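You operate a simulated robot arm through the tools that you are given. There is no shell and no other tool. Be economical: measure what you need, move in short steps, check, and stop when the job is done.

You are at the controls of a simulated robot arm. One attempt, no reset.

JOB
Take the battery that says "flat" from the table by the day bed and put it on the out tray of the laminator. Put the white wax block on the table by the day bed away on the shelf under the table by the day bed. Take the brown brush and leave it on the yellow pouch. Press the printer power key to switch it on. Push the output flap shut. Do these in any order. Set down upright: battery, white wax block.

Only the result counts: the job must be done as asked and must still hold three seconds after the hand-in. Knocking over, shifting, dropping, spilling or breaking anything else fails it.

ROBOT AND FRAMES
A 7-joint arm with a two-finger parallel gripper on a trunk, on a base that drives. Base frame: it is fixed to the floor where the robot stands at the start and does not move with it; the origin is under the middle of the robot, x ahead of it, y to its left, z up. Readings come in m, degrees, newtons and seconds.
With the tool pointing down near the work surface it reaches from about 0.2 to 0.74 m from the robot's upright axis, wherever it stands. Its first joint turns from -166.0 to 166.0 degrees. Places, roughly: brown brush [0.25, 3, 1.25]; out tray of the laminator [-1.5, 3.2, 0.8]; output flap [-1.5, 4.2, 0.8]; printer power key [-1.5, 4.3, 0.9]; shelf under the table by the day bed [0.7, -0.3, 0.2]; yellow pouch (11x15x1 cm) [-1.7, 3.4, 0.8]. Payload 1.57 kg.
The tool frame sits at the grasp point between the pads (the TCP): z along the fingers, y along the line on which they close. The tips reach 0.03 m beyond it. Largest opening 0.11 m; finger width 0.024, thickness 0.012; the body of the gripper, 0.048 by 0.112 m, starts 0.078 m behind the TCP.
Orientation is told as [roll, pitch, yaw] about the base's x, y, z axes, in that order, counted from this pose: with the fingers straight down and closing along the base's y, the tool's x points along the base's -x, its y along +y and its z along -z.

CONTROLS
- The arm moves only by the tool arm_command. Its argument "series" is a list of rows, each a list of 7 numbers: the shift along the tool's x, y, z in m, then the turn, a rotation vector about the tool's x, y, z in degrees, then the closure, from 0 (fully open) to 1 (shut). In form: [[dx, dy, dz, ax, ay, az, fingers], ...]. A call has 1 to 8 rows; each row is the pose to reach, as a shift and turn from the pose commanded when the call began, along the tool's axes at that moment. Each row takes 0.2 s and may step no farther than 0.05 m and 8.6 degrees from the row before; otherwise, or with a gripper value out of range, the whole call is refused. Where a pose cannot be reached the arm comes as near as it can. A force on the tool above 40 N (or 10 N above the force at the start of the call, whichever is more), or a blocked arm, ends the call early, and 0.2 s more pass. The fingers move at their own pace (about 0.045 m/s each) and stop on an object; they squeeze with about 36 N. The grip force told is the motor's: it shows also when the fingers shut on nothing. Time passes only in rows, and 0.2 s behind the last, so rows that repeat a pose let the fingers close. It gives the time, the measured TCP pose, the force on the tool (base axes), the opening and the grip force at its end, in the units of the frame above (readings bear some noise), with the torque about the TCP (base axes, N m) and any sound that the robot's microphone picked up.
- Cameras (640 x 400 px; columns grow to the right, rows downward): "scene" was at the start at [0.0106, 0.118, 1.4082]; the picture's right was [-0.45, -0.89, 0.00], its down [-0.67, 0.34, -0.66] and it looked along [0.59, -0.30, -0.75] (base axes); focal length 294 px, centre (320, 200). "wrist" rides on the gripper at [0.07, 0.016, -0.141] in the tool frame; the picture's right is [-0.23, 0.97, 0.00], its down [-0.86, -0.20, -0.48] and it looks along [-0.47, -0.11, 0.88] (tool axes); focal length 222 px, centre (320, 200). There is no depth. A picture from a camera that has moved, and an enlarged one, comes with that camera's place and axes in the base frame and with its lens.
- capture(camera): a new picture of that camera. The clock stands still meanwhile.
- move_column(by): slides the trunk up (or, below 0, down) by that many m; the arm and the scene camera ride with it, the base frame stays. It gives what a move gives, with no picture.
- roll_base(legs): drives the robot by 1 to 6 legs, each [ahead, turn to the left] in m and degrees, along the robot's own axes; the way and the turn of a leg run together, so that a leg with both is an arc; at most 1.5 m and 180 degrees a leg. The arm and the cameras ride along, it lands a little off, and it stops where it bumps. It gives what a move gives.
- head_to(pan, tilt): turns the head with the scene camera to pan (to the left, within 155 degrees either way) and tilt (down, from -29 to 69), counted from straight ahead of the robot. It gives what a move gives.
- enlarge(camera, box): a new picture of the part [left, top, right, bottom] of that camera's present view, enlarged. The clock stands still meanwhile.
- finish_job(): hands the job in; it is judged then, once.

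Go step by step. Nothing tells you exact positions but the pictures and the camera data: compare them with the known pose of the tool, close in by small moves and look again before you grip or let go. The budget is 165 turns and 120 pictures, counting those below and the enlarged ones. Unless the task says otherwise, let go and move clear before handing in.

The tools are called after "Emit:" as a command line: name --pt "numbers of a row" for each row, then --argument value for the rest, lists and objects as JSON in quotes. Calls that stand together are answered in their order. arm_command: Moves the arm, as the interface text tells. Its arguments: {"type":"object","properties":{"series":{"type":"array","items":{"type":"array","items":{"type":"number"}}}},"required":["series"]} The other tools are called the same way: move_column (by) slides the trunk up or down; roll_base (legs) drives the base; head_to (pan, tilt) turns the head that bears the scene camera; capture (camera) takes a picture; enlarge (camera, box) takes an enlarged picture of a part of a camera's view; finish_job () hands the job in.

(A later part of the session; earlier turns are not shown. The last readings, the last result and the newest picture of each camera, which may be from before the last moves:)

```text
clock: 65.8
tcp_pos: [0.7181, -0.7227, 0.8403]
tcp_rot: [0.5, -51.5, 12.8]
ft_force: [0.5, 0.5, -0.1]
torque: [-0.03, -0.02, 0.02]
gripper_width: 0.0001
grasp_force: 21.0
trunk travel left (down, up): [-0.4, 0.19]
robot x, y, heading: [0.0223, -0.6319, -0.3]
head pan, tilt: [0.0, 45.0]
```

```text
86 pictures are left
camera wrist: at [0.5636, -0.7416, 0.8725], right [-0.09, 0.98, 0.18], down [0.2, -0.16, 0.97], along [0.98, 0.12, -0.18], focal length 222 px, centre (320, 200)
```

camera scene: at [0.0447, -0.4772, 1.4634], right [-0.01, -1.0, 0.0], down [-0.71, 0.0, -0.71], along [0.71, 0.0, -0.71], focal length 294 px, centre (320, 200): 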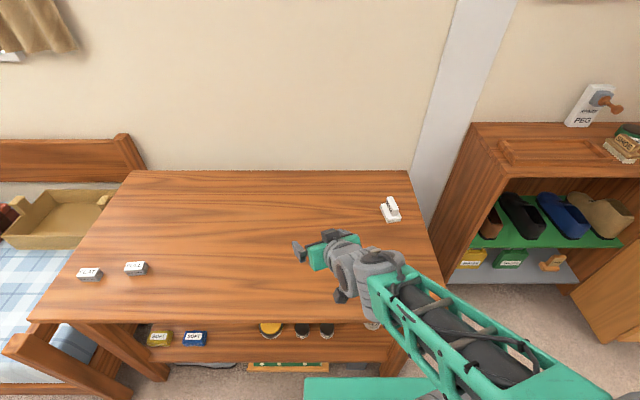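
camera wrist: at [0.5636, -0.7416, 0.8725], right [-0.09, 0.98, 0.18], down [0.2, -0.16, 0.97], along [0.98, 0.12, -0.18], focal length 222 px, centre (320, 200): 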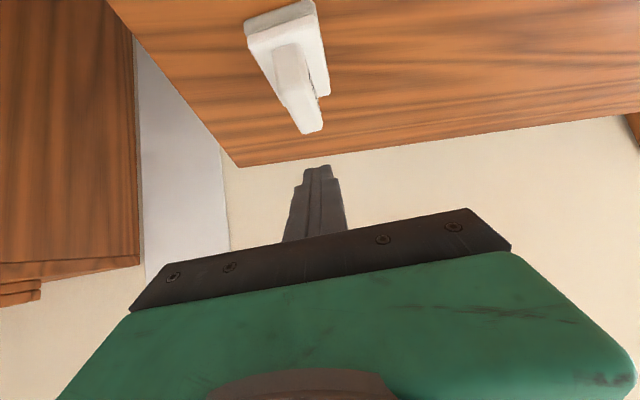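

It slipped off—the fingertips were on the plate's edge. The block still stands; I'll measure it more closely.

Emit:
enlarge --camera "wrist" --box '[220, 0, 380, 140]'

Emit:
enlarge --camera "scene" --box '[350, 180, 430, 230]'

```text
2.86 times, centred on (300, 70) of wrist
camera zoom: at [0.5636, -0.7416, 0.8725], right [-0.09, 0.98, 0.18], down [0.2, -0.16, 0.97], along [0.98, 0.12, -0.18], focal length 635 px, centre (377, 571)
```

zoom: 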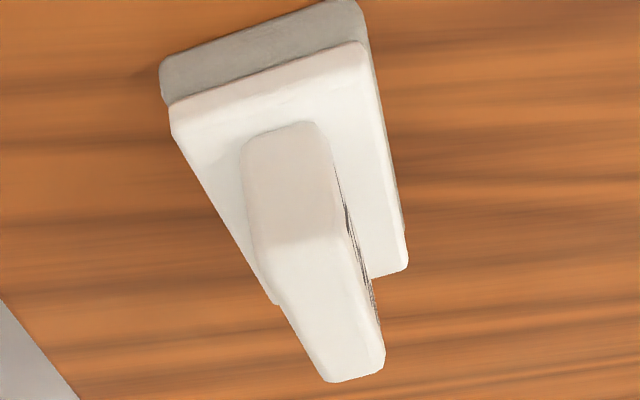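

```text
8.00 times, centred on (390, 205) of scene
camera zoom: at [0.0447, -0.4772, 1.4635], right [-0.01, -1.0, 0.0], down [-0.71, 0.0, -0.71], along [0.71, 0.0, -0.71], focal length 2353 px, centre (-240, 160)
```

zoom: 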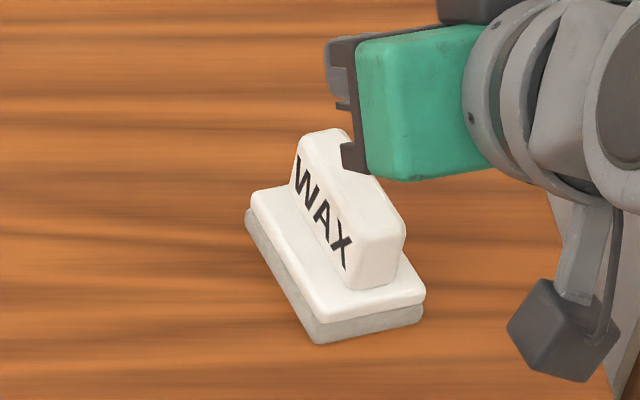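

Handle top is at z≈0.770 and plate top ≈0.743, yaw ≈16°. I'll reopen and come down with the tips just above the plate (TCP z≈0.776), grasping the handle itself.

Emit:
arm_command --pt "0 0 0 0 0 0 0.1" --pt "0 0 0 0 0 0 0.1" --pt "0 0 0 0 0 0 0.1" --pt "0 0 0 0 0 0 0.1" --pt "0.02 0.002 0.01 -1 0 -1 0.1" --pt "0.04 0.0036 0.02 -2.3 0 -1.9 0.1" --pt "0.058 0.0036 0.0298 -2.3 0 -1.9 0.1" --pt "0.058 0.0036 0.0298 -2.3 0 -1.9 0.1"

Emit:
arm_command --pt "0 0 0 0 0 0 1" --pt "0 0 0 0 0 0 1" --pt "0 0 0 0 0 0 1" --pt "0 0 0 0 0 0 1" --pt "0 0 0 0 0 0 1" --pt "0 0 0 0 0 0 1" --pt "0 0 0 0 0 0 1"

Emit:
capture --camera "wrist"

```text
clock: 67.5
tcp_pos: [0.7045, -0.7237, 0.7753]
tcp_rot: [0.4, -51.6, 16.0]
ft_force: [-0.5, -0.5, -0.1]
torque: [0.04, 0.0, 0.01]
gripper_width: 0.0991
grasp_force: 0.0
trunk travel left (down, up): [-0.4, 0.19]
robot x, y, heading: [0.0239, -0.6304, -0.3]
head pan, tilt: [0.0, 45.0]
```

```text
clock: 69.2
tcp_pos: [0.7055, -0.7222, 0.7763]
tcp_rot: [0.4, -51.6, 15.8]
ft_force: [0.2, 0.1, 0.5]
torque: [-0.01, -0.02, -0.01]
gripper_width: 0.0216
grasp_force: 34.3
trunk travel left (down, up): [-0.4, 0.19]
robot x, y, heading: [0.021, -0.6271, -0.5]
head pan, tilt: [0.0, 45.0]
```

```text
83 pictures are left
camera wrist: at [0.552, -0.751, 0.809], right [-0.14, 0.97, 0.18], down [0.21, -0.15, 0.97], along [0.97, 0.17, -0.18], focal length 222 px, centre (320, 200)
```

wrist: 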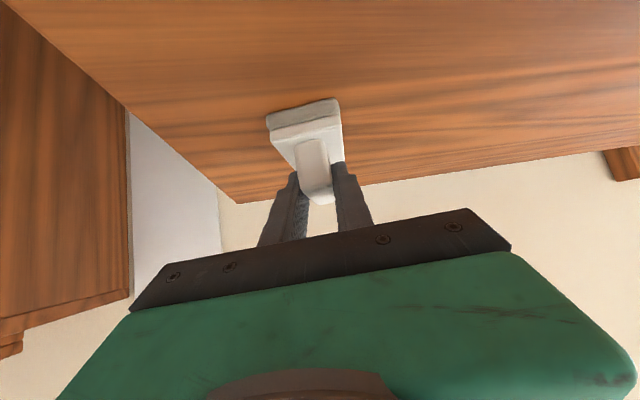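

Now the handle itself is gripped (22 mm). Lift slowly.

Emit:
arm_command --pt "-0.01 0 -0.008 0 0 0 1" --pt "-0.025 0 -0.02 0 0 0 1" --pt "-0.045 0 -0.036 0 0 0 1" --pt "-0.0627 0 -0.05 0 0 0 1" --pt "-0.0627 0 -0.05 0 0 0 1"

Emit:
capture --camera "wrist"

```text
clock: 70.3
tcp_pos: [0.7057, -0.7228, 0.8567]
tcp_rot: [0.4, -51.6, 15.9]
ft_force: [-0.7, -0.8, -1.1]
torque: [-0.03, 0.0, 0.0]
gripper_width: 0.0211
grasp_force: 34.6
trunk travel left (down, up): [-0.4, 0.19]
robot x, y, heading: [0.0192, -0.6248, -0.4]
head pan, tilt: [0.0, 45.0]
```

```text
82 pictures are left
camera wrist: at [0.5525, -0.7503, 0.8906], right [-0.14, 0.97, 0.18], down [0.21, -0.15, 0.97], along [0.97, 0.17, -0.18], focal length 222 px, centre (320, 200)
```

wrist: 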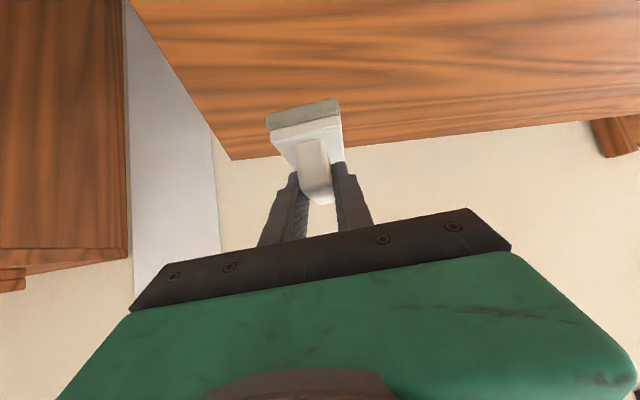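

Lifted cleanly and upright. I'll back away from the table, lower the trunk, and measure the shelf from two heights.

Emit:
roll_base --legs '[[-0.68, 0]]'

Emit:
move_column --by -0.4

Emit:
head_to --pan 0 --tilt 40

Emit:
capture --camera "scene"

Emit:
capture --camera "wrist"

```text
clock: 74.1
tcp_pos: [0.0242, -0.714, 0.857]
tcp_rot: [0.5, -51.6, 16.8]
ft_force: [0.2, 0.7, -0.6]
torque: [-0.02, 0.0, 0.0]
gripper_width: 0.0213
grasp_force: 34.7
trunk travel left (down, up): [-0.4, 0.19]
robot x, y, heading: [-0.6585, -0.6319, 0.5]
head pan, tilt: [0.0, 45.0]
```

```text
clock: 77.9
tcp_pos: [0.0248, -0.7131, 0.4576]
tcp_rot: [0.4, -51.5, 16.7]
ft_force: [0.6, 0.0, -1.0]
torque: [-0.03, 0.01, -0.01]
gripper_width: 0.0211
grasp_force: 34.4
trunk travel left (down, up): [0.0, 0.59]
robot x, y, heading: [-0.6584, -0.6284, 0.6]
head pan, tilt: [0.0, 45.0]
```

```text
clock: 78.6
tcp_pos: [0.0241, -0.7145, 0.4579]
tcp_rot: [0.4, -51.5, 16.7]
ft_force: [-0.8, 0.0, -1.0]
torque: [-0.03, -0.01, 0.0]
gripper_width: 0.0213
grasp_force: 34.5
trunk travel left (down, up): [0.0, 0.59]
robot x, y, heading: [-0.6621, -0.6318, 0.3]
head pan, tilt: [0.0, 40.0]
```

```text
81 pictures are left
camera scene: at [-0.6357, -0.4779, 1.0707], right [0.01, -1.0, 0.0], down [-0.64, -0.01, -0.77], along [0.77, 0.01, -0.64], focal length 294 px, centre (320, 200)
```

scene: 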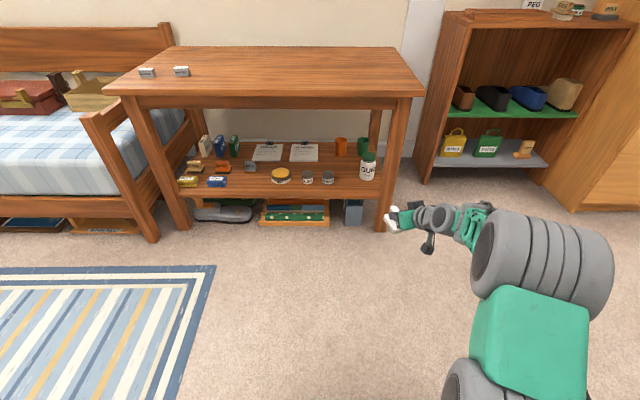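

```text
80 pictures are left
camera wrist: at [-0.1282, -0.7442, 0.4903], right [-0.15, 0.97, 0.18], down [0.21, -0.15, 0.97], along [0.97, 0.18, -0.18], focal length 222 px, centre (320, 200)
```

wrist: 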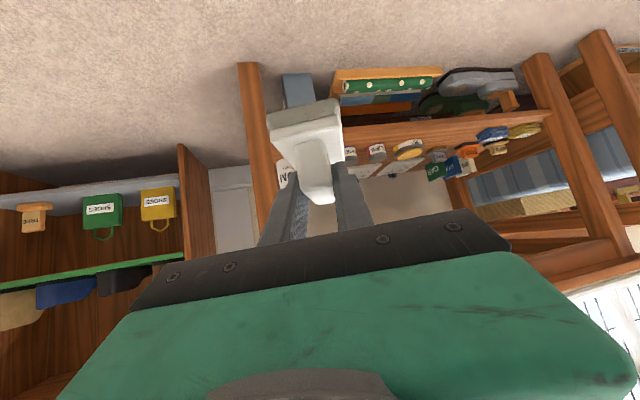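

Emit:
enlarge --camera "scene" --box '[160, 80, 420, 240]'

```text
2.46 times, centred on (290, 160) of scene
camera zoom: at [-0.6357, -0.4779, 1.0707], right [0.01, -1.0, 0.0], down [-0.64, -0.01, -0.77], along [0.77, 0.01, -0.64], focal length 724 px, centre (394, 298)
```

zoom: 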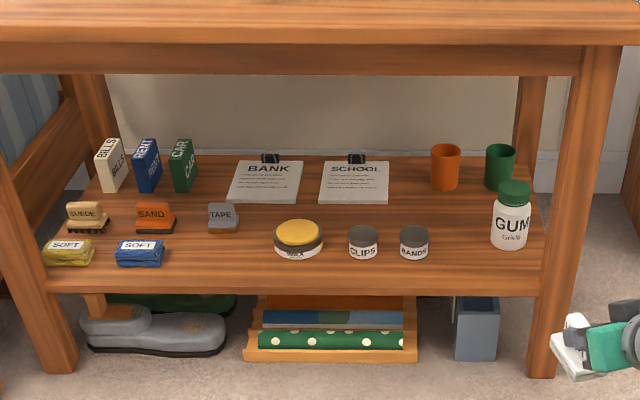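

Shelf top is at z≈0.25, front edge x≈0.40, and there's a clear gap between BANDS and GUM around y≈-0.595. I'll lower the hand and shift it left first, while still clear of the table.

Emit:
arm_command --pt "0.02 0.026 0.004 0 0 0 1" --pt "0.04 0.052 0.008 0 0 0 1" --pt "0.06 0.08 0.012 0 0 0 1" --pt "0.08 0.106 0.016 0 0 0 1" --pt "0.0963 0.132 0.0202 0 0 0 1" --pt "0.0963 0.132 0.0202 0 0 0 1"

Emit:
capture --camera "wrist"

```text
clock: 80.0
tcp_pos: [-0.056, -0.6006, 0.3689]
tcp_rot: [0.4, -51.6, 16.7]
ft_force: [-0.3, -0.8, -1.7]
torque: [0.02, -0.01, -0.01]
gripper_width: 0.0213
grasp_force: 34.4
trunk travel left (down, up): [0.0, 0.59]
robot x, y, heading: [-0.6592, -0.6298, 0.6]
head pan, tilt: [0.0, 40.0]
```

```text
78 pictures are left
camera wrist: at [-0.2088, -0.6305, 0.403], right [-0.15, 0.97, 0.18], down [0.21, -0.15, 0.97], along [0.97, 0.18, -0.18], focal length 222 px, centre (320, 200)
```

wrist: 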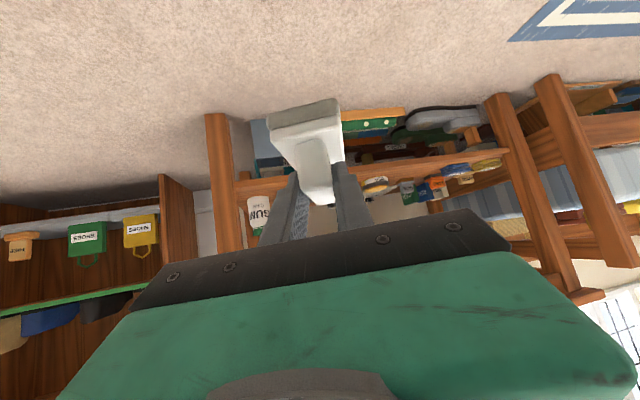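

Drive forward 0.38, stopping with the block just outside the shelf, then look.

Emit:
roll_base --legs '[[0.38, 0]]'

Emit:
capture --camera "scene"

Emit:
capture --camera "wrist"

```text
clock: 82.4
tcp_pos: [0.3189, -0.588, 0.3696]
tcp_rot: [0.3, -51.5, 17.4]
ft_force: [0.1, 0.4, -0.8]
torque: [-0.02, -0.02, 0.01]
gripper_width: 0.0215
grasp_force: 34.3
trunk travel left (down, up): [0.0, 0.59]
robot x, y, heading: [-0.2865, -0.6256, 1.1]
head pan, tilt: [0.0, 40.0]
```

```text
77 pictures are left
camera scene: at [-0.2613, -0.4723, 1.0707], right [0.02, -1.0, 0.0], down [-0.64, -0.01, -0.77], along [0.77, 0.02, -0.64], focal length 294 px, centre (320, 200)
```

scene: 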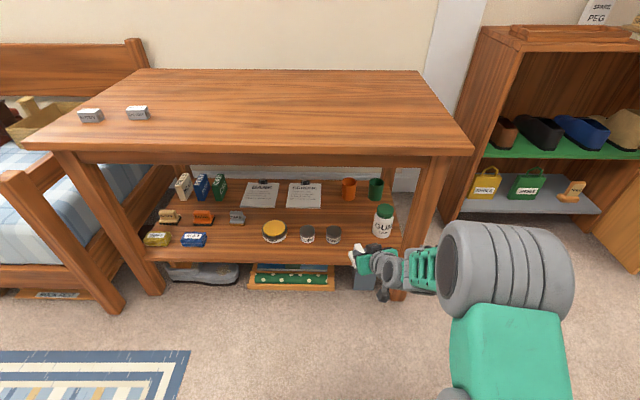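

```text
76 pictures are left
camera wrist: at [0.1677, -0.6197, 0.4031], right [-0.16, 0.97, 0.18], down [0.21, -0.15, 0.97], along [0.96, 0.2, -0.18], focal length 222 px, centre (320, 200)
```

wrist: 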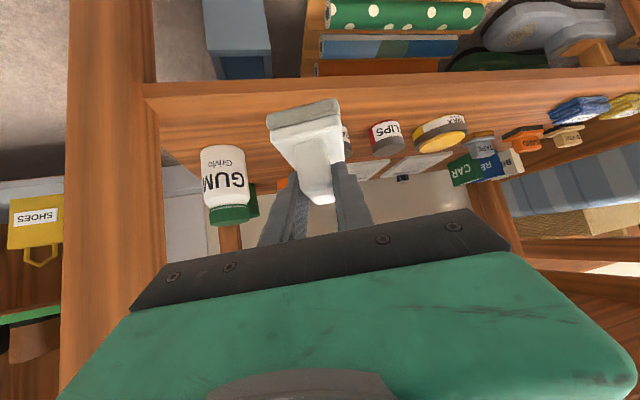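

Gap confirmed: BANDS at y≈-0.50, GUM at y≈-0.69. Slide the block in at the current height.

Emit:
arm_command --pt "-0.02 -0.013 0.025 0 0 0 1" --pt "-0.04 -0.025 0.05 0 0 0 1" --pt "-0.06 -0.038 0.075 0 0 0 1" --pt "-0.0787 -0.05 0.0994 0 0 0 1" --pt "-0.0787 -0.05 0.0994 0 0 0 1"

Emit:
enlarge --camera "scene" --box '[270, 180, 450, 300]'

Emit:
capture --camera "wrist"

```text
clock: 83.6
tcp_pos: [0.4526, -0.5988, 0.3689]
tcp_rot: [0.5, -51.4, 17.4]
ft_force: [-0.3, 0.2, -0.5]
torque: [0.02, -0.01, 0.0]
gripper_width: 0.0211
grasp_force: 34.7
trunk travel left (down, up): [0.0, 0.59]
robot x, y, heading: [-0.284, -0.6282, 0.9]
head pan, tilt: [0.0, 40.0]
```

```text
3.33 times, centred on (360, 240) of scene
camera zoom: at [-0.2614, -0.4723, 1.0707], right [0.02, -1.0, 0.0], down [-0.64, -0.01, -0.77], along [0.77, 0.02, -0.64], focal length 980 px, centre (187, 67)
```

zoom: 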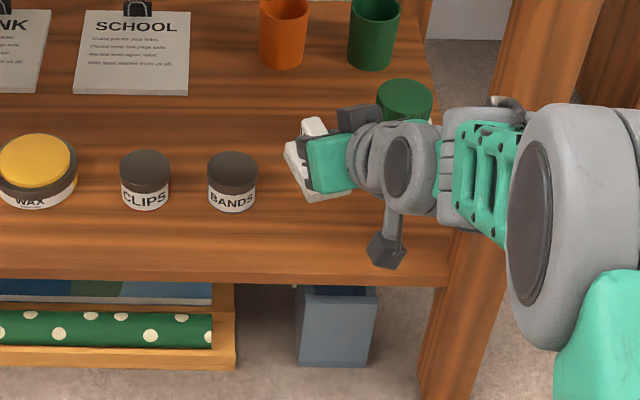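

```text
74 pictures are left
camera wrist: at [0.3005, -0.6296, 0.4016], right [-0.16, 0.97, 0.18], down [0.21, -0.15, 0.97], along [0.96, 0.19, -0.18], focal length 222 px, centre (320, 200)
```

wrist: 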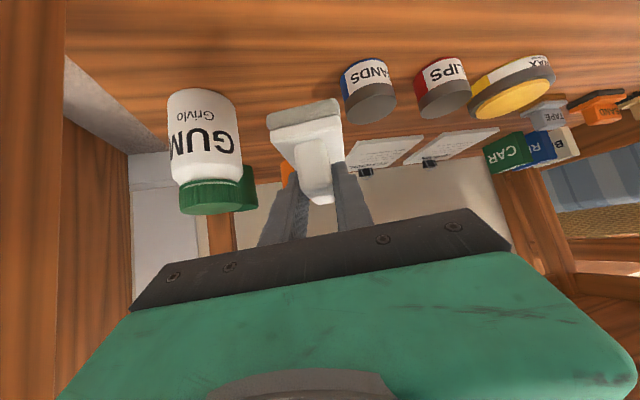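

Well placed between the two. Lowering in small steps to contact.

Emit:
arm_command --pt "0.016 0 0.0124 0 0 0 1" --pt "0.031 0 0.0248 0 0 0 1" --pt "0.041 0 0.0323 0 0 0 1" --pt "0.041 0 0.0323 0 0 0 1"

Emit:
enlarge --camera "wrist" --box '[160, 30, 440, 230]'

```text
clock: 84.6
tcp_pos: [0.4569, -0.5965, 0.3186]
tcp_rot: [0.4, -51.7, 17.4]
ft_force: [-0.5, 0.4, -2.0]
torque: [-0.01, 0.01, 0.01]
gripper_width: 0.0213
grasp_force: 34.5
trunk travel left (down, up): [0.0, 0.59]
robot x, y, heading: [-0.285, -0.6285, 1.2]
head pan, tilt: [0.0, 40.0]
```

```text
2.00 times, centred on (300, 130) of wrist
camera zoom: at [0.3042, -0.6289, 0.3509], right [-0.16, 0.97, 0.18], down [0.21, -0.15, 0.97], along [0.96, 0.2, -0.18], focal length 444 px, centre (360, 340)
```

zoom: 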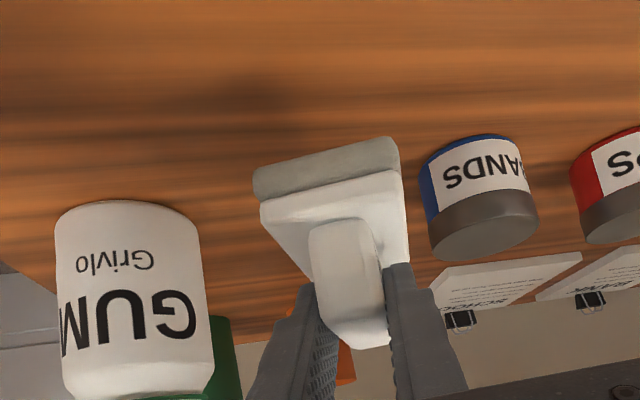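

Emit:
arm_command --pt "0.003 0 0.0025 0 0 0 1" --pt "0.006 0 0.005 0 0 0 1" --pt "0.008 0 0.0065 0 0 0 1" --pt "0.008 0 0.0065 0 0 0 1"

Emit:
enlarge --camera "wrist" --box '[160, 30, 440, 230]'

```text
clock: 85.6
tcp_pos: [0.457, -0.5962, 0.3073]
tcp_rot: [0.3, -51.6, 17.4]
ft_force: [-0.5, 0.2, -0.9]
torque: [0.02, -0.01, -0.01]
gripper_width: 0.0213
grasp_force: 34.4
trunk travel left (down, up): [0.0, 0.59]
robot x, y, heading: [-0.2835, -0.6281, 1.1]
head pan, tilt: [0.0, 40.0]
```

```text
2.00 times, centred on (300, 130) of wrist
camera zoom: at [0.3046, -0.6281, 0.34], right [-0.16, 0.97, 0.18], down [0.21, -0.15, 0.97], along [0.96, 0.2, -0.18], focal length 444 px, centre (360, 340)
```

zoom: 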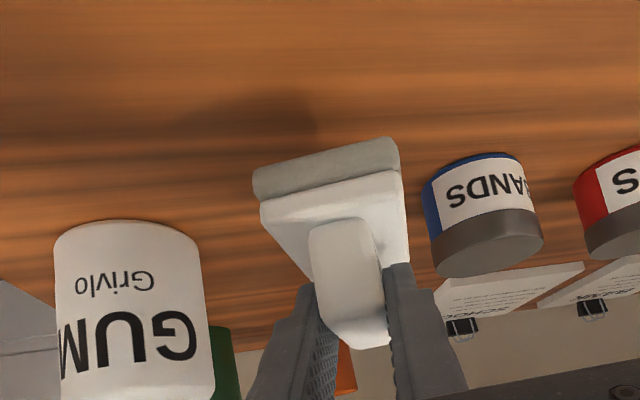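

Still above the shelf; it is lower (≈0.21) and thus its edge is further in than I thought. I'll move 4 cm deeper, then lower further.

Emit:
arm_command --pt "-0.0116 -0.0074 0.0146 0 0 0 1" --pt "-0.0232 -0.0148 0.0292 0 0 0 1" --pt "-0.0132 -0.0148 0.0371 0 0 0 1" --pt "-0.0032 -0.0148 0.045 0 0 0 1" --pt "-0.0032 -0.0148 0.045 0 0 0 1"

Emit:
capture --camera "wrist"

Emit:
enlarge --camera "scene" --box '[270, 180, 450, 300]'

```text
clock: 86.8
tcp_pos: [0.4966, -0.6, 0.2789]
tcp_rot: [0.4, -51.5, 17.5]
ft_force: [0.5, -0.2, -2.3]
torque: [0.01, 0.01, 0.0]
gripper_width: 0.0212
grasp_force: 34.6
trunk travel left (down, up): [0.0, 0.59]
robot x, y, heading: [-0.287, -0.6262, 1.2]
head pan, tilt: [0.0, 40.0]
```

```text
71 pictures are left
camera wrist: at [0.3435, -0.6323, 0.3126], right [-0.16, 0.97, 0.18], down [0.21, -0.15, 0.97], along [0.96, 0.2, -0.18], focal length 222 px, centre (320, 200)
```

wrist: 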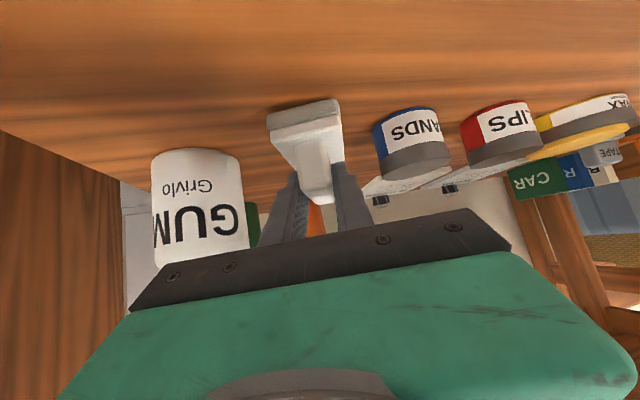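

```text
3.33 times, centred on (360, 240) of scene
camera zoom: at [-0.2613, -0.4723, 1.0707], right [0.02, -1.0, 0.0], down [-0.64, -0.01, -0.77], along [0.77, 0.02, -0.64], focal length 980 px, centre (187, 67)
```

zoom: 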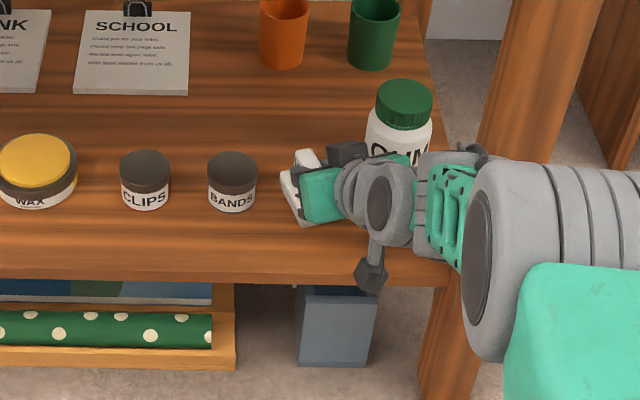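

Emit:
arm_command --pt "0.003 0 0.0025 0 0 0 1" --pt "0.006 0 0.005 0 0 0 1" --pt "0.009 0 0.0073 0 0 0 1" --pt "0.009 0 0.0073 0 0 0 1"

Emit:
enlarge --camera "wrist" --box '[160, 30, 440, 230]'

```text
clock: 87.8
tcp_pos: [0.4977, -0.6002, 0.2755]
tcp_rot: [0.1, -52.2, 17.6]
ft_force: [-5.7, -0.3, 27.7]
torque: [-0.22, 0.73, -0.04]
gripper_width: 0.0214
grasp_force: 34.3
trunk travel left (down, up): [0.0, 0.59]
robot x, y, heading: [-0.28, -0.6273, 1.3]
head pan, tilt: [0.0, 40.0]
```

```text
2.00 times, centred on (300, 130) of wrist
camera zoom: at [0.3453, -0.6324, 0.307], right [-0.16, 0.97, 0.18], down [0.2, -0.15, 0.97], along [0.97, 0.2, -0.17], focal length 444 px, centre (360, 340)
```

zoom: 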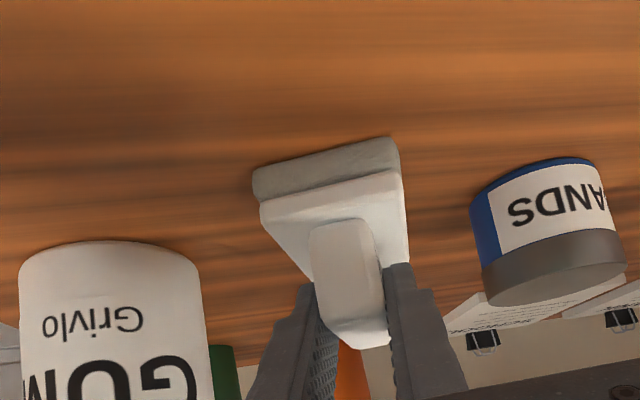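

Contact at TCP z≈0.2755, torque consistent with the block resting on the shelf. I'll relieve the pressure, open partially, and back out along the tool axis.

Emit:
arm_command --pt "-0.003 0 -0.0025 0 0 0 1" --pt "-0.005 0 -0.004 0 0 0 1" --pt "-0.005 0 -0.004 0 0 0 0.7" --pt "-0.005 0 -0.004 0 0 0 0.55" --pt "-0.005 0 -0.004 0 0 0 0.55" --pt "-0.005 0 -0.004 0 0 0 0.55"

Emit:
enlarge --camera "wrist" --box '[160, 30, 440, 230]'

```text
clock: 89.2
tcp_pos: [0.4945, -0.6008, 0.2748]
tcp_rot: [0.7, -51.4, 17.5]
ft_force: [-0.7, 0.3, -0.4]
torque: [0.0, -0.04, 0.01]
gripper_width: 0.0496
grasp_force: 0.1
trunk travel left (down, up): [0.0, 0.59]
robot x, y, heading: [-0.2867, -0.6263, 1.2]
head pan, tilt: [0.0, 40.0]
```

```text
2.00 times, centred on (300, 130) of wrist
camera zoom: at [0.3432, -0.6318, 0.3089], right [-0.16, 0.97, 0.18], down [0.21, -0.15, 0.97], along [0.96, 0.2, -0.18], focal length 444 px, centre (360, 340)
```

zoom: 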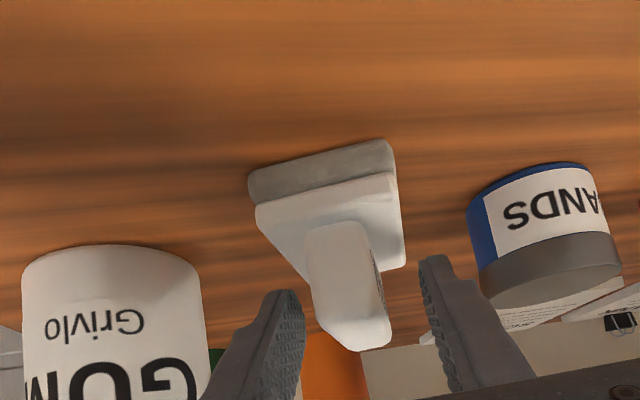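

Released and standing upright. Back out along the tool axis, then drive back.

Emit:
arm_command --pt "-0.01 0 -0.02 0 0 0 0.55" --pt "-0.02 0 -0.05 0 0 0 0.55" --pt "-0.02 0 -0.09 0 0 0 0.55" --pt "-0.01 0 -0.13 0 0 0 0.55" --pt "-0.01 0 -0.13 0 0 0 0.55"

Emit:
roll_base --legs '[[-0.4, 0]]'

Emit:
enlarge --camera "scene" --box '[160, 80, 420, 240]'

```text
clock: 90.4
tcp_pos: [0.4027, -0.6315, 0.3646]
tcp_rot: [0.4, -51.4, 17.5]
ft_force: [-0.3, 0.6, -0.7]
torque: [0.0, 0.02, 0.01]
gripper_width: 0.0495
grasp_force: 0.0
trunk travel left (down, up): [0.0, 0.59]
robot x, y, heading: [-0.2842, -0.6278, 1.2]
head pan, tilt: [0.0, 40.0]
```

```text
clock: 92.9
tcp_pos: [0.0051, -0.6357, 0.3651]
tcp_rot: [0.5, -51.6, 17.9]
ft_force: [0.5, -0.1, 0.5]
torque: [-0.04, 0.01, -0.02]
gripper_width: 0.0496
grasp_force: 0.0
trunk travel left (down, up): [0.0, 0.59]
robot x, y, heading: [-0.682, -0.6363, 1.9]
head pan, tilt: [0.0, 40.0]
```

```text
2.46 times, centred on (290, 160) of scene
camera zoom: at [-0.6604, -0.482, 1.0707], right [0.03, -1.0, 0.0], down [-0.64, -0.02, -0.77], along [0.77, 0.02, -0.64], focal length 724 px, centre (394, 298)
```

zoom: 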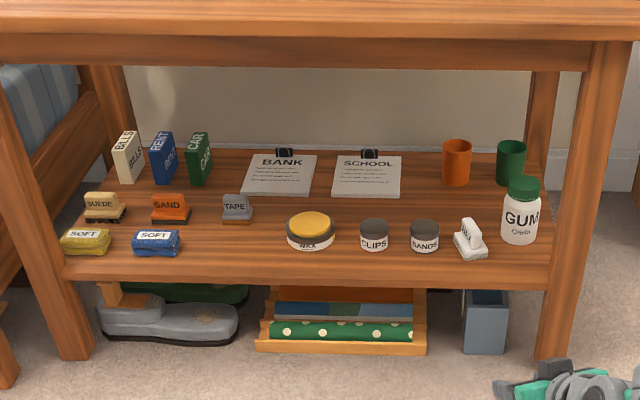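

The wax block is stored on the shelf upright. Next the FLAT battery: raise the trunk, and drive in front of the left part of the table.

Emit:
move_column --by 0.5

Emit:
roll_base --legs '[[0, 88], [0.74, 0], [0, -90], [0.4, 0]]'

Emit:
capture --camera "scene"

Emit:
capture --camera "wrist"

```text
refused: 0.5 is not a number from -0.4 to 0.4
```

```text
clock: 106.6
tcp_pos: [0.4061, 0.0469, 0.3662]
tcp_rot: [0.3, -51.6, 15.2]
ft_force: [0.1, -0.1, 0.2]
torque: [0.02, -0.01, -0.02]
gripper_width: 0.0496
grasp_force: 0.0
trunk travel left (down, up): [0.0, 0.59]
robot x, y, heading: [-0.2805, 0.0787, -0.9]
head pan, tilt: [0.0, 40.0]
```

```text
66 pictures are left
camera scene: at [-0.2507, 0.2318, 1.0707], right [-0.02, -1.0, 0.0], down [-0.64, 0.01, -0.77], along [0.77, -0.01, -0.64], focal length 294 px, centre (320, 200)
```

scene: 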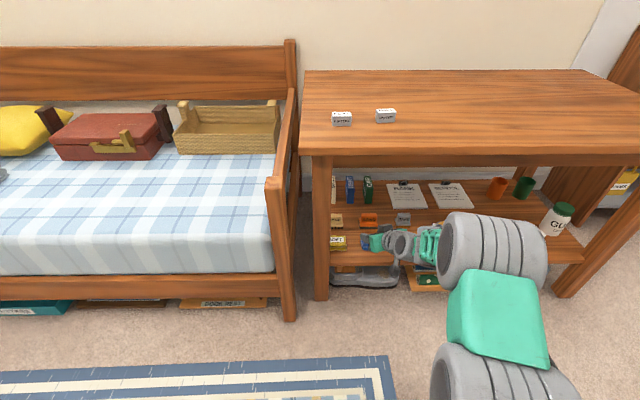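

```text
65 pictures are left
camera wrist: at [0.2531, 0.0207, 0.3973], right [-0.12, 0.98, 0.18], down [0.21, -0.15, 0.97], along [0.97, 0.16, -0.18], focal length 222 px, centre (320, 200)
```

wrist: 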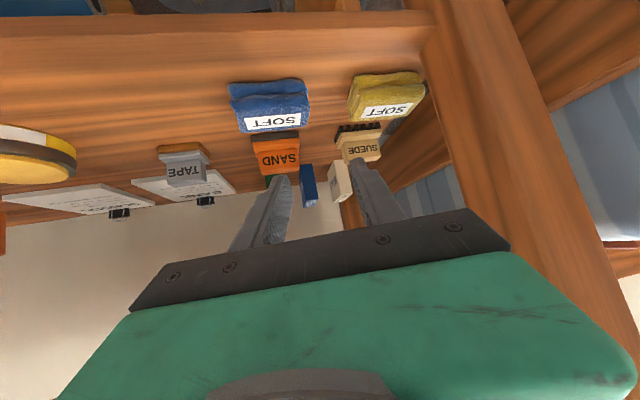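

The lift was refused and the hand ended up in the shelf space, but untouched. I'll back straight out, then raise.

Emit:
roll_base --legs '[[-0.3, 0]]'

Emit:
move_column --by 0.4

Emit:
move_column --by 0.1

Emit:
roll_base --legs '[[0.46, 0]]'

Emit:
capture --camera "wrist"

Emit:
capture --camera "scene"

```text
clock: 108.6
tcp_pos: [0.1127, 0.0522, 0.3636]
tcp_rot: [0.4, -51.6, 15.2]
ft_force: [0.3, 0.3, -0.1]
torque: [0.03, -0.01, 0.0]
gripper_width: 0.0495
grasp_force: 0.1
trunk travel left (down, up): [0.0, 0.59]
robot x, y, heading: [-0.5743, 0.0836, -1.3]
head pan, tilt: [0.0, 40.0]
```

```text
clock: 112.5
tcp_pos: [0.1124, 0.0517, 0.7655]
tcp_rot: [0.4, -51.4, 15.2]
ft_force: [0.0, -0.2, -0.2]
torque: [0.03, 0.02, 0.0]
gripper_width: 0.0496
grasp_force: 0.1
trunk travel left (down, up): [-0.4, 0.19]
robot x, y, heading: [-0.5707, 0.0841, -1.0]
head pan, tilt: [0.0, 40.0]
```

```text
clock: 113.8
tcp_pos: [0.1122, 0.051, 0.8639]
tcp_rot: [0.4, -51.5, 15.1]
ft_force: [0.2, -0.3, 0.6]
torque: [0.04, 0.01, -0.01]
gripper_width: 0.0496
grasp_force: 0.1
trunk travel left (down, up): [-0.5, 0.09]
robot x, y, heading: [-0.5764, 0.086, -1.1]
head pan, tilt: [0.0, 40.0]
```

```text
clock: 116.5
tcp_pos: [0.5722, 0.0458, 0.8635]
tcp_rot: [0.4, -51.6, 15.3]
ft_force: [0.0, 0.6, 0.5]
torque: [0.01, -0.01, -0.02]
gripper_width: 0.0496
grasp_force: 0.0
trunk travel left (down, up): [-0.5, 0.09]
robot x, y, heading: [-0.1116, 0.0757, -0.9]
head pan, tilt: [0.0, 40.0]
```

```text
64 pictures are left
camera wrist: at [0.4189, 0.019, 0.8972], right [-0.13, 0.98, 0.18], down [0.21, -0.15, 0.97], along [0.97, 0.16, -0.18], focal length 222 px, centre (320, 200)
```

wrist: 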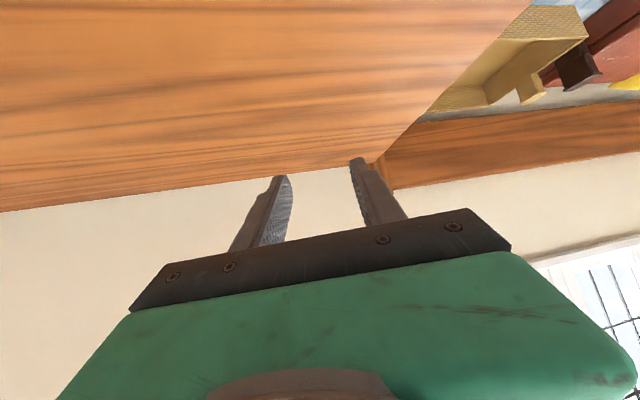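

```text
63 pictures are left
camera scene: at [-0.0852, 0.2292, 1.5707], right [-0.02, -1.0, 0.0], down [-0.64, 0.01, -0.77], along [0.77, -0.01, -0.64], focal length 294 px, centre (320, 200)
```

scene: 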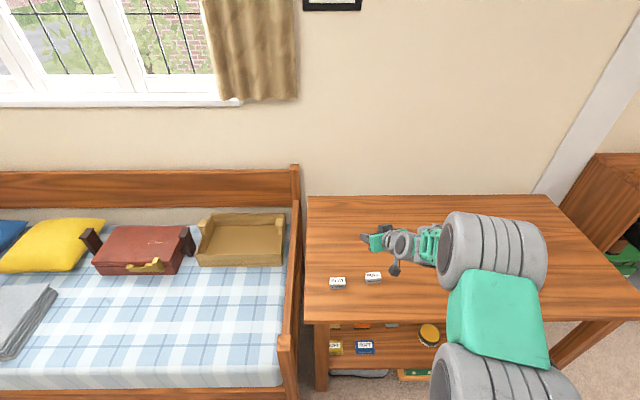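

Emit:
enlarge --camera "scene" --box '[310, 255, 400, 311]'

```text
7.11 times, centred on (355, 283) of scene
camera zoom: at [-0.0852, 0.2292, 1.5707], right [-0.02, -1.0, 0.0], down [-0.64, 0.01, -0.77], along [0.77, -0.01, -0.64], focal length 2091 px, centre (71, -390)
```

zoom: 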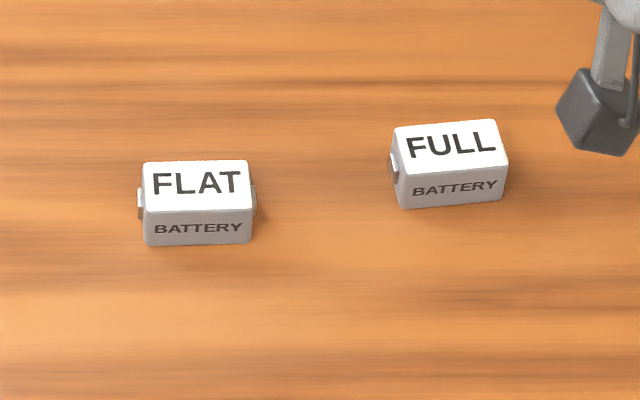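

FLAT is at about (0.486, 0.160), 5 cm long along y, 3.4 cm deep, ~1.8 cm high. Before choosing the grip, I'll peek at the laminator and other goals across the room.

Emit:
head_to --pan 116 --tilt 14

Emit:
capture --camera "scene"

Emit:
enlarge --camera "scene" --box '[200, 110, 440, 260]'

```text
clock: 118.5
tcp_pos: [0.5716, 0.0442, 0.8657]
tcp_rot: [0.4, -51.6, 15.3]
ft_force: [-0.1, -0.4, -0.2]
torque: [0.02, 0.0, -0.02]
gripper_width: 0.0496
grasp_force: 0.0
trunk travel left (down, up): [-0.5, 0.09]
robot x, y, heading: [-0.1141, 0.0752, -1.0]
head pan, tilt: [116.0, 14.0]
```

```text
61 pictures are left
camera scene: at [-0.2098, 0.3152, 1.6119], right [0.91, 0.42, 0.0], down [0.1, -0.22, -0.97], along [-0.41, 0.88, -0.24], focal length 294 px, centre (320, 200)
```

scene: 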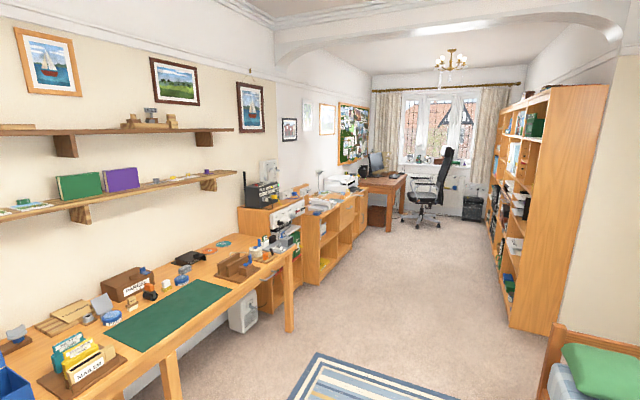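

```text
2.67 times, centred on (320, 185) of scene
camera zoom: at [-0.2098, 0.3152, 1.6119], right [0.91, 0.42, 0.0], down [0.1, -0.22, -0.97], along [-0.41, 0.88, -0.24], focal length 784 px, centre (320, 240)
```

zoom: 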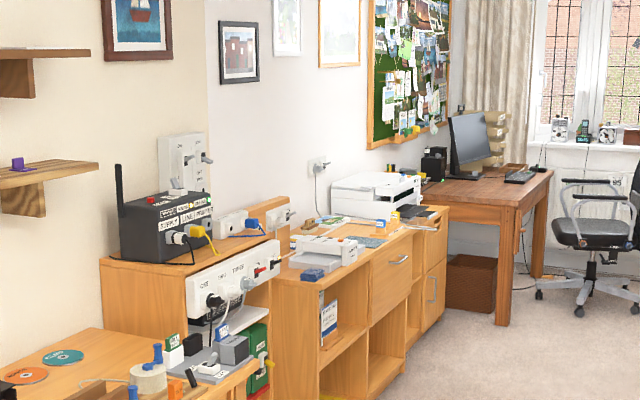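

Tray looks open from above. I'll straighten the tool to vertical for the battery, pulling slightly back toward it.

Emit:
arm_command --pt "0.015 0.01 -0.02 0 7 0 0.3" --pt "0.03 0.02 -0.04 0 14 0 0.1" --pt "0.045 0.03 -0.06 0 21 0 0" --pt "0.06 0.04 -0.078 0 28 0 0" --pt "0.06 0.05 -0.078 0 35 0 0" --pt "0.06 0.06 -0.078 0 42 0 0" --pt "0.06 0.07 -0.078 0 48 0 0" --pt "0.06 0.08 -0.078 0 51.5 0 0"

Emit:
head_to --pan 0 --tilt 45

Emit:
capture --camera "wrist"

```text
clock: 120.3
tcp_pos: [0.4547, 0.0952, 0.8642]
tcp_rot: [0.2, 0.0, 15.7]
ft_force: [-0.1, 0.4, -0.5]
torque: [-0.01, 0.04, 0.0]
gripper_width: 0.1101
grasp_force: 0.1
trunk travel left (down, up): [-0.5, 0.09]
robot x, y, heading: [-0.1145, 0.0741, -0.9]
head pan, tilt: [116.0, 14.0]
```

```text
clock: 122.2
tcp_pos: [0.4564, 0.094, 0.8652]
tcp_rot: [0.4, -0.1, 15.6]
ft_force: [-0.1, -0.5, -0.9]
torque: [0.02, 0.0, 0.01]
gripper_width: 0.1101
grasp_force: 0.1
trunk travel left (down, up): [-0.5, 0.09]
robot x, y, heading: [-0.1156, 0.0762, -1.0]
head pan, tilt: [0.0, 45.0]
```

```text
59 pictures are left
camera wrist: at [0.3835, 0.0905, 1.006], right [-0.04, 1.0, 0.0], down [0.88, 0.04, 0.48], along [0.48, 0.03, -0.88], focal length 222 px, centre (320, 200)
```

wrist: 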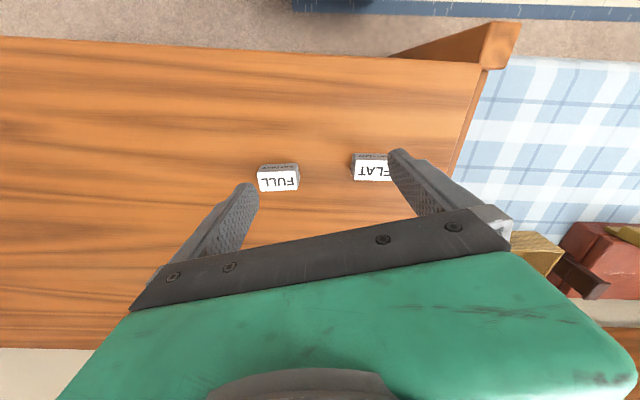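

Vertical works well. Rotate yaw to 0, move above FLAT and check.

Emit:
arm_command --pt "-0.015 0.02 0 0 0 5 0.2" --pt "-0.03 0.04 0 0 0 10 0.2" --pt "-0.0463 0.0556 0 0 0 15.6 0.2" --pt "-0.0463 0.0556 0.03 0 0 15.6 0.2" --pt "-0.0463 0.0556 0.065 0 0 15.6 0.2" --pt "-0.0463 0.0556 0.065 0 0 15.6 0.2"

Emit:
capture --camera "wrist"

Emit:
enlarge --camera "scene" --box '[290, 200, 450, 300]'

```text
clock: 123.6
tcp_pos: [0.4852, 0.1644, 0.802]
tcp_rot: [0.4, 0.0, 0.1]
ft_force: [0.4, 0.0, 0.0]
torque: [0.0, 0.0, -0.02]
gripper_width: 0.0881
grasp_force: 0.1
trunk travel left (down, up): [-0.5, 0.09]
robot x, y, heading: [-0.1097, 0.0775, -1.0]
head pan, tilt: [0.0, 45.0]
```

```text
58 pictures are left
camera wrist: at [0.415, 0.1797, 0.9433], right [0.23, 0.97, 0.0], down [0.86, -0.2, 0.48], along [0.47, -0.1, -0.88], focal length 222 px, centre (320, 200)
```

wrist: 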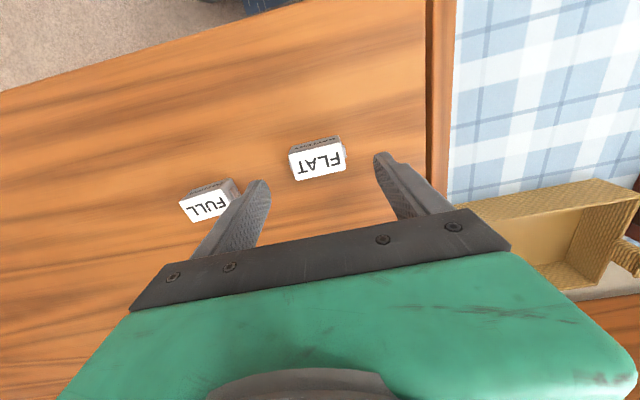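

```text
4.00 times, centred on (370, 250) of scene
camera zoom: at [-0.0888, 0.2294, 1.5635], right [-0.02, -1.0, 0.0], down [-0.71, 0.01, -0.71], along [0.71, -0.01, -0.71], focal length 1176 px, centre (120, 0)
```

zoom: 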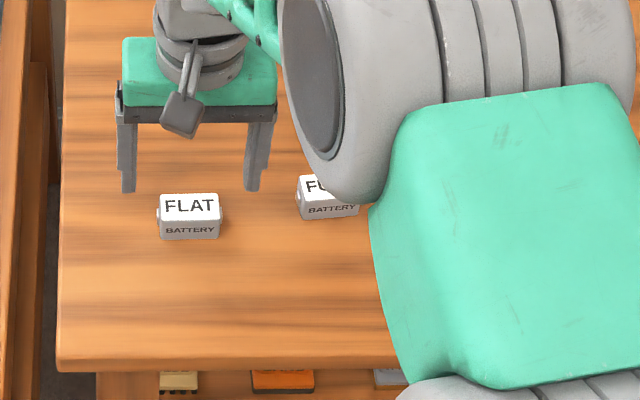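

Aligned. Descend to TCP z≈0.755 and close.

Emit:
arm_command --pt "0.002 0 0.025 0 0 0 0.2" --pt "0.002 0 0.047 0 0 0 0.2" --pt "0.002 0 0.047 0 0 0 0.2" --pt "0.002 0 0.047 0 0 0 1" --pt "0.002 0 0.047 0 0 0 1" --pt "0.002 0 0.047 0 0 0 1" --pt "0.002 0 0.047 0 0 0 1" --pt "0.002 0 0.047 0 0 0 1"

Emit:
arm_command --pt "0 0 -0.02 0 0 0 1" --pt "0 0 -0.06 0 0 0 1" --pt "0 0 -0.1 0 0 0 1" --pt "0 0 -0.12 0 0 0 1"

Emit:
capture --camera "wrist"

```text
clock: 125.4
tcp_pos: [0.481, 0.1635, 0.7548]
tcp_rot: [0.3, -0.1, 0.1]
ft_force: [-0.4, 0.6, 0.2]
torque: [-0.01, -0.01, 0.0]
gripper_width: 0.0491
grasp_force: 36.7
trunk travel left (down, up): [-0.5, 0.09]
robot x, y, heading: [-0.1083, 0.0783, -0.8]
head pan, tilt: [0.0, 45.0]
```

```text
clock: 126.4
tcp_pos: [0.4839, 0.1608, 0.8748]
tcp_rot: [0.3, 0.1, 0.1]
ft_force: [0.3, 0.0, -0.6]
torque: [-0.01, -0.01, 0.0]
gripper_width: 0.0488
grasp_force: 35.9
trunk travel left (down, up): [-0.5, 0.09]
robot x, y, heading: [-0.1175, 0.0782, -0.8]
head pan, tilt: [0.0, 45.0]
```

```text
56 pictures are left
camera wrist: at [0.4139, 0.1763, 1.0155], right [0.23, 0.97, 0.0], down [0.86, -0.2, 0.48], along [0.47, -0.1, -0.88], focal length 222 px, centre (320, 200)
```

wrist: 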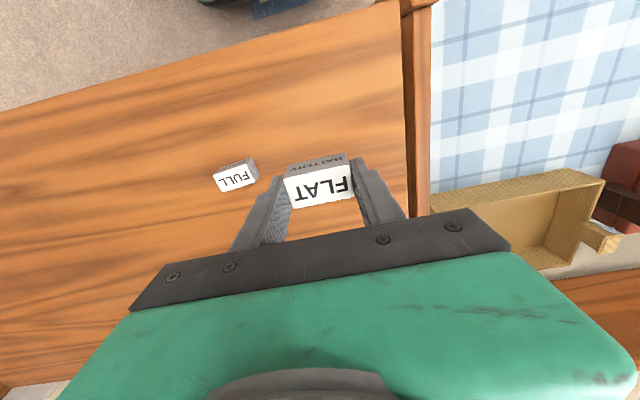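

Battery secured. Now drive: back off, turn left, go 3.1 m along the room and turn to face the laminator wall.

Emit:
roll_base --legs '[[-0.33, 0], [0, 91], [1.5, 0], [1.5, 0], [0, 90]]'

Emit:
capture --camera "scene"

Emit:
capture --camera "wrist"

```text
clock: 150.3
tcp_pos: [-1.1062, 2.9596, 0.8743]
tcp_rot: [0.3, 0.0, -179.8]
ft_force: [-0.2, -1.1, -0.9]
torque: [0.01, 0.0, 0.01]
gripper_width: 0.0489
grasp_force: 35.7
trunk travel left (down, up): [-0.5, 0.09]
robot x, y, heading: [-0.508, 3.0478, 179.2]
head pan, tilt: [0.0, 45.0]
```

```text
55 pictures are left
camera scene: at [-0.5308, 2.8902, 1.5635], right [0.01, 1.0, 0.0], down [0.71, -0.01, -0.71], along [-0.71, 0.01, -0.71], focal length 294 px, centre (320, 200)
```

scene: 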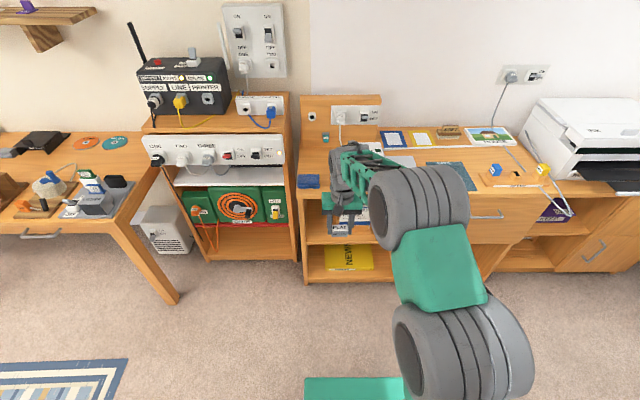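

```text
54 pictures are left
camera wrist: at [-1.0366, 2.9445, 1.0153], right [-0.22, -0.97, 0.0], down [-0.86, 0.2, 0.48], along [-0.47, 0.1, -0.88], focal length 222 px, centre (320, 200)
```

wrist: 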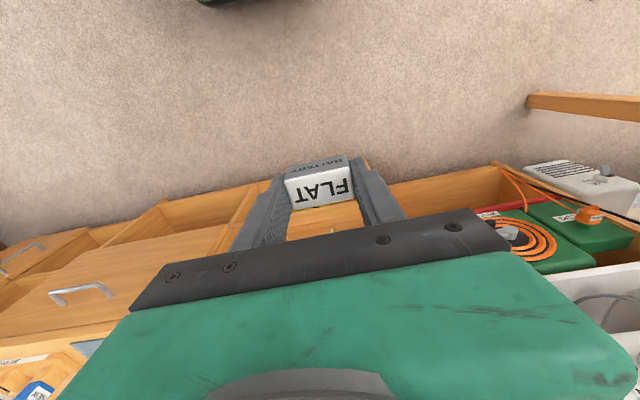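

The laminator is hidden behind the arm; I'll swing the hand to the left to see it.

Emit:
arm_command --pt "0 0.05 0 0 0 0 1" --pt "0 0.1 0 0 0 0 1" --pt "0 0.15 0 0 0 0 1" --pt "0 0.2 0 0 0 0 1" --pt "0.02 0.24 0 0 0 0 1" --pt "0.04 0.28 0 0 0 0 1" --pt "0.06 0.32 0 0 0 0 1" --pt "0.08 0.35 0 0 0 0 1"

Emit:
head_to --pan -20 --tilt 38

Emit:
capture --camera "scene"

```text
clock: 152.1
tcp_pos: [-1.025, 2.6091, 0.8756]
tcp_rot: [0.3, 0.0, -179.8]
ft_force: [-0.9, 0.0, -0.6]
torque: [0.02, 0.01, 0.03]
gripper_width: 0.049
grasp_force: 35.6
trunk travel left (down, up): [-0.5, 0.09]
robot x, y, heading: [-0.5077, 3.0458, 179.4]
head pan, tilt: [0.0, 45.0]
```

```text
clock: 152.9
tcp_pos: [-1.024, 2.6103, 0.8757]
tcp_rot: [0.3, 0.0, -179.8]
ft_force: [0.2, -0.2, -1.0]
torque: [0.0, 0.01, 0.01]
gripper_width: 0.049
grasp_force: 36.0
trunk travel left (down, up): [-0.5, 0.09]
robot x, y, heading: [-0.5107, 3.0458, 179.3]
head pan, tilt: [-20.0, 38.0]
```

```text
53 pictures are left
camera scene: at [-0.5302, 2.9195, 1.5737], right [0.35, 0.94, 0.0], down [0.58, -0.22, -0.79], along [-0.74, 0.28, -0.62], focal length 294 px, centre (320, 200)
```

scene: 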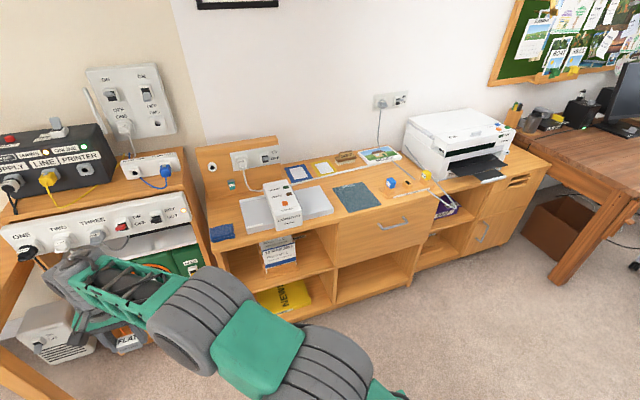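

Emit:
enlarge --camera "scene" --box '[190, 120, 430, 270]'

Emit:
enlarge --camera "scene" --box '[380, 90, 540, 210]'

```text
2.67 times, centred on (310, 195) of scene
camera zoom: at [-0.5302, 2.9195, 1.5737], right [0.35, 0.94, 0.0], down [0.58, -0.22, -0.79], along [-0.74, 0.28, -0.62], focal length 784 px, centre (347, 213)
```

zoom: 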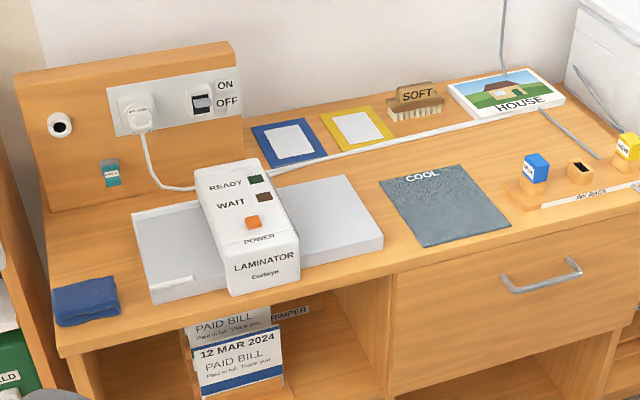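

```text
3.33 times, centred on (460, 150) of scene
camera zoom: at [-0.5302, 2.9195, 1.5737], right [0.35, 0.94, 0.0], down [0.58, -0.22, -0.79], along [-0.74, 0.28, -0.62], focal length 980 px, centre (-147, 367)
```

zoom: 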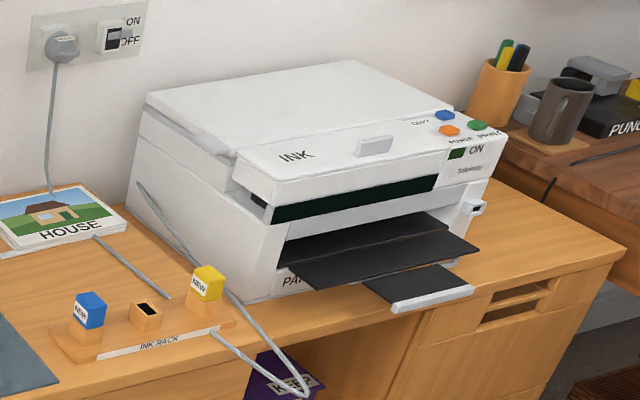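

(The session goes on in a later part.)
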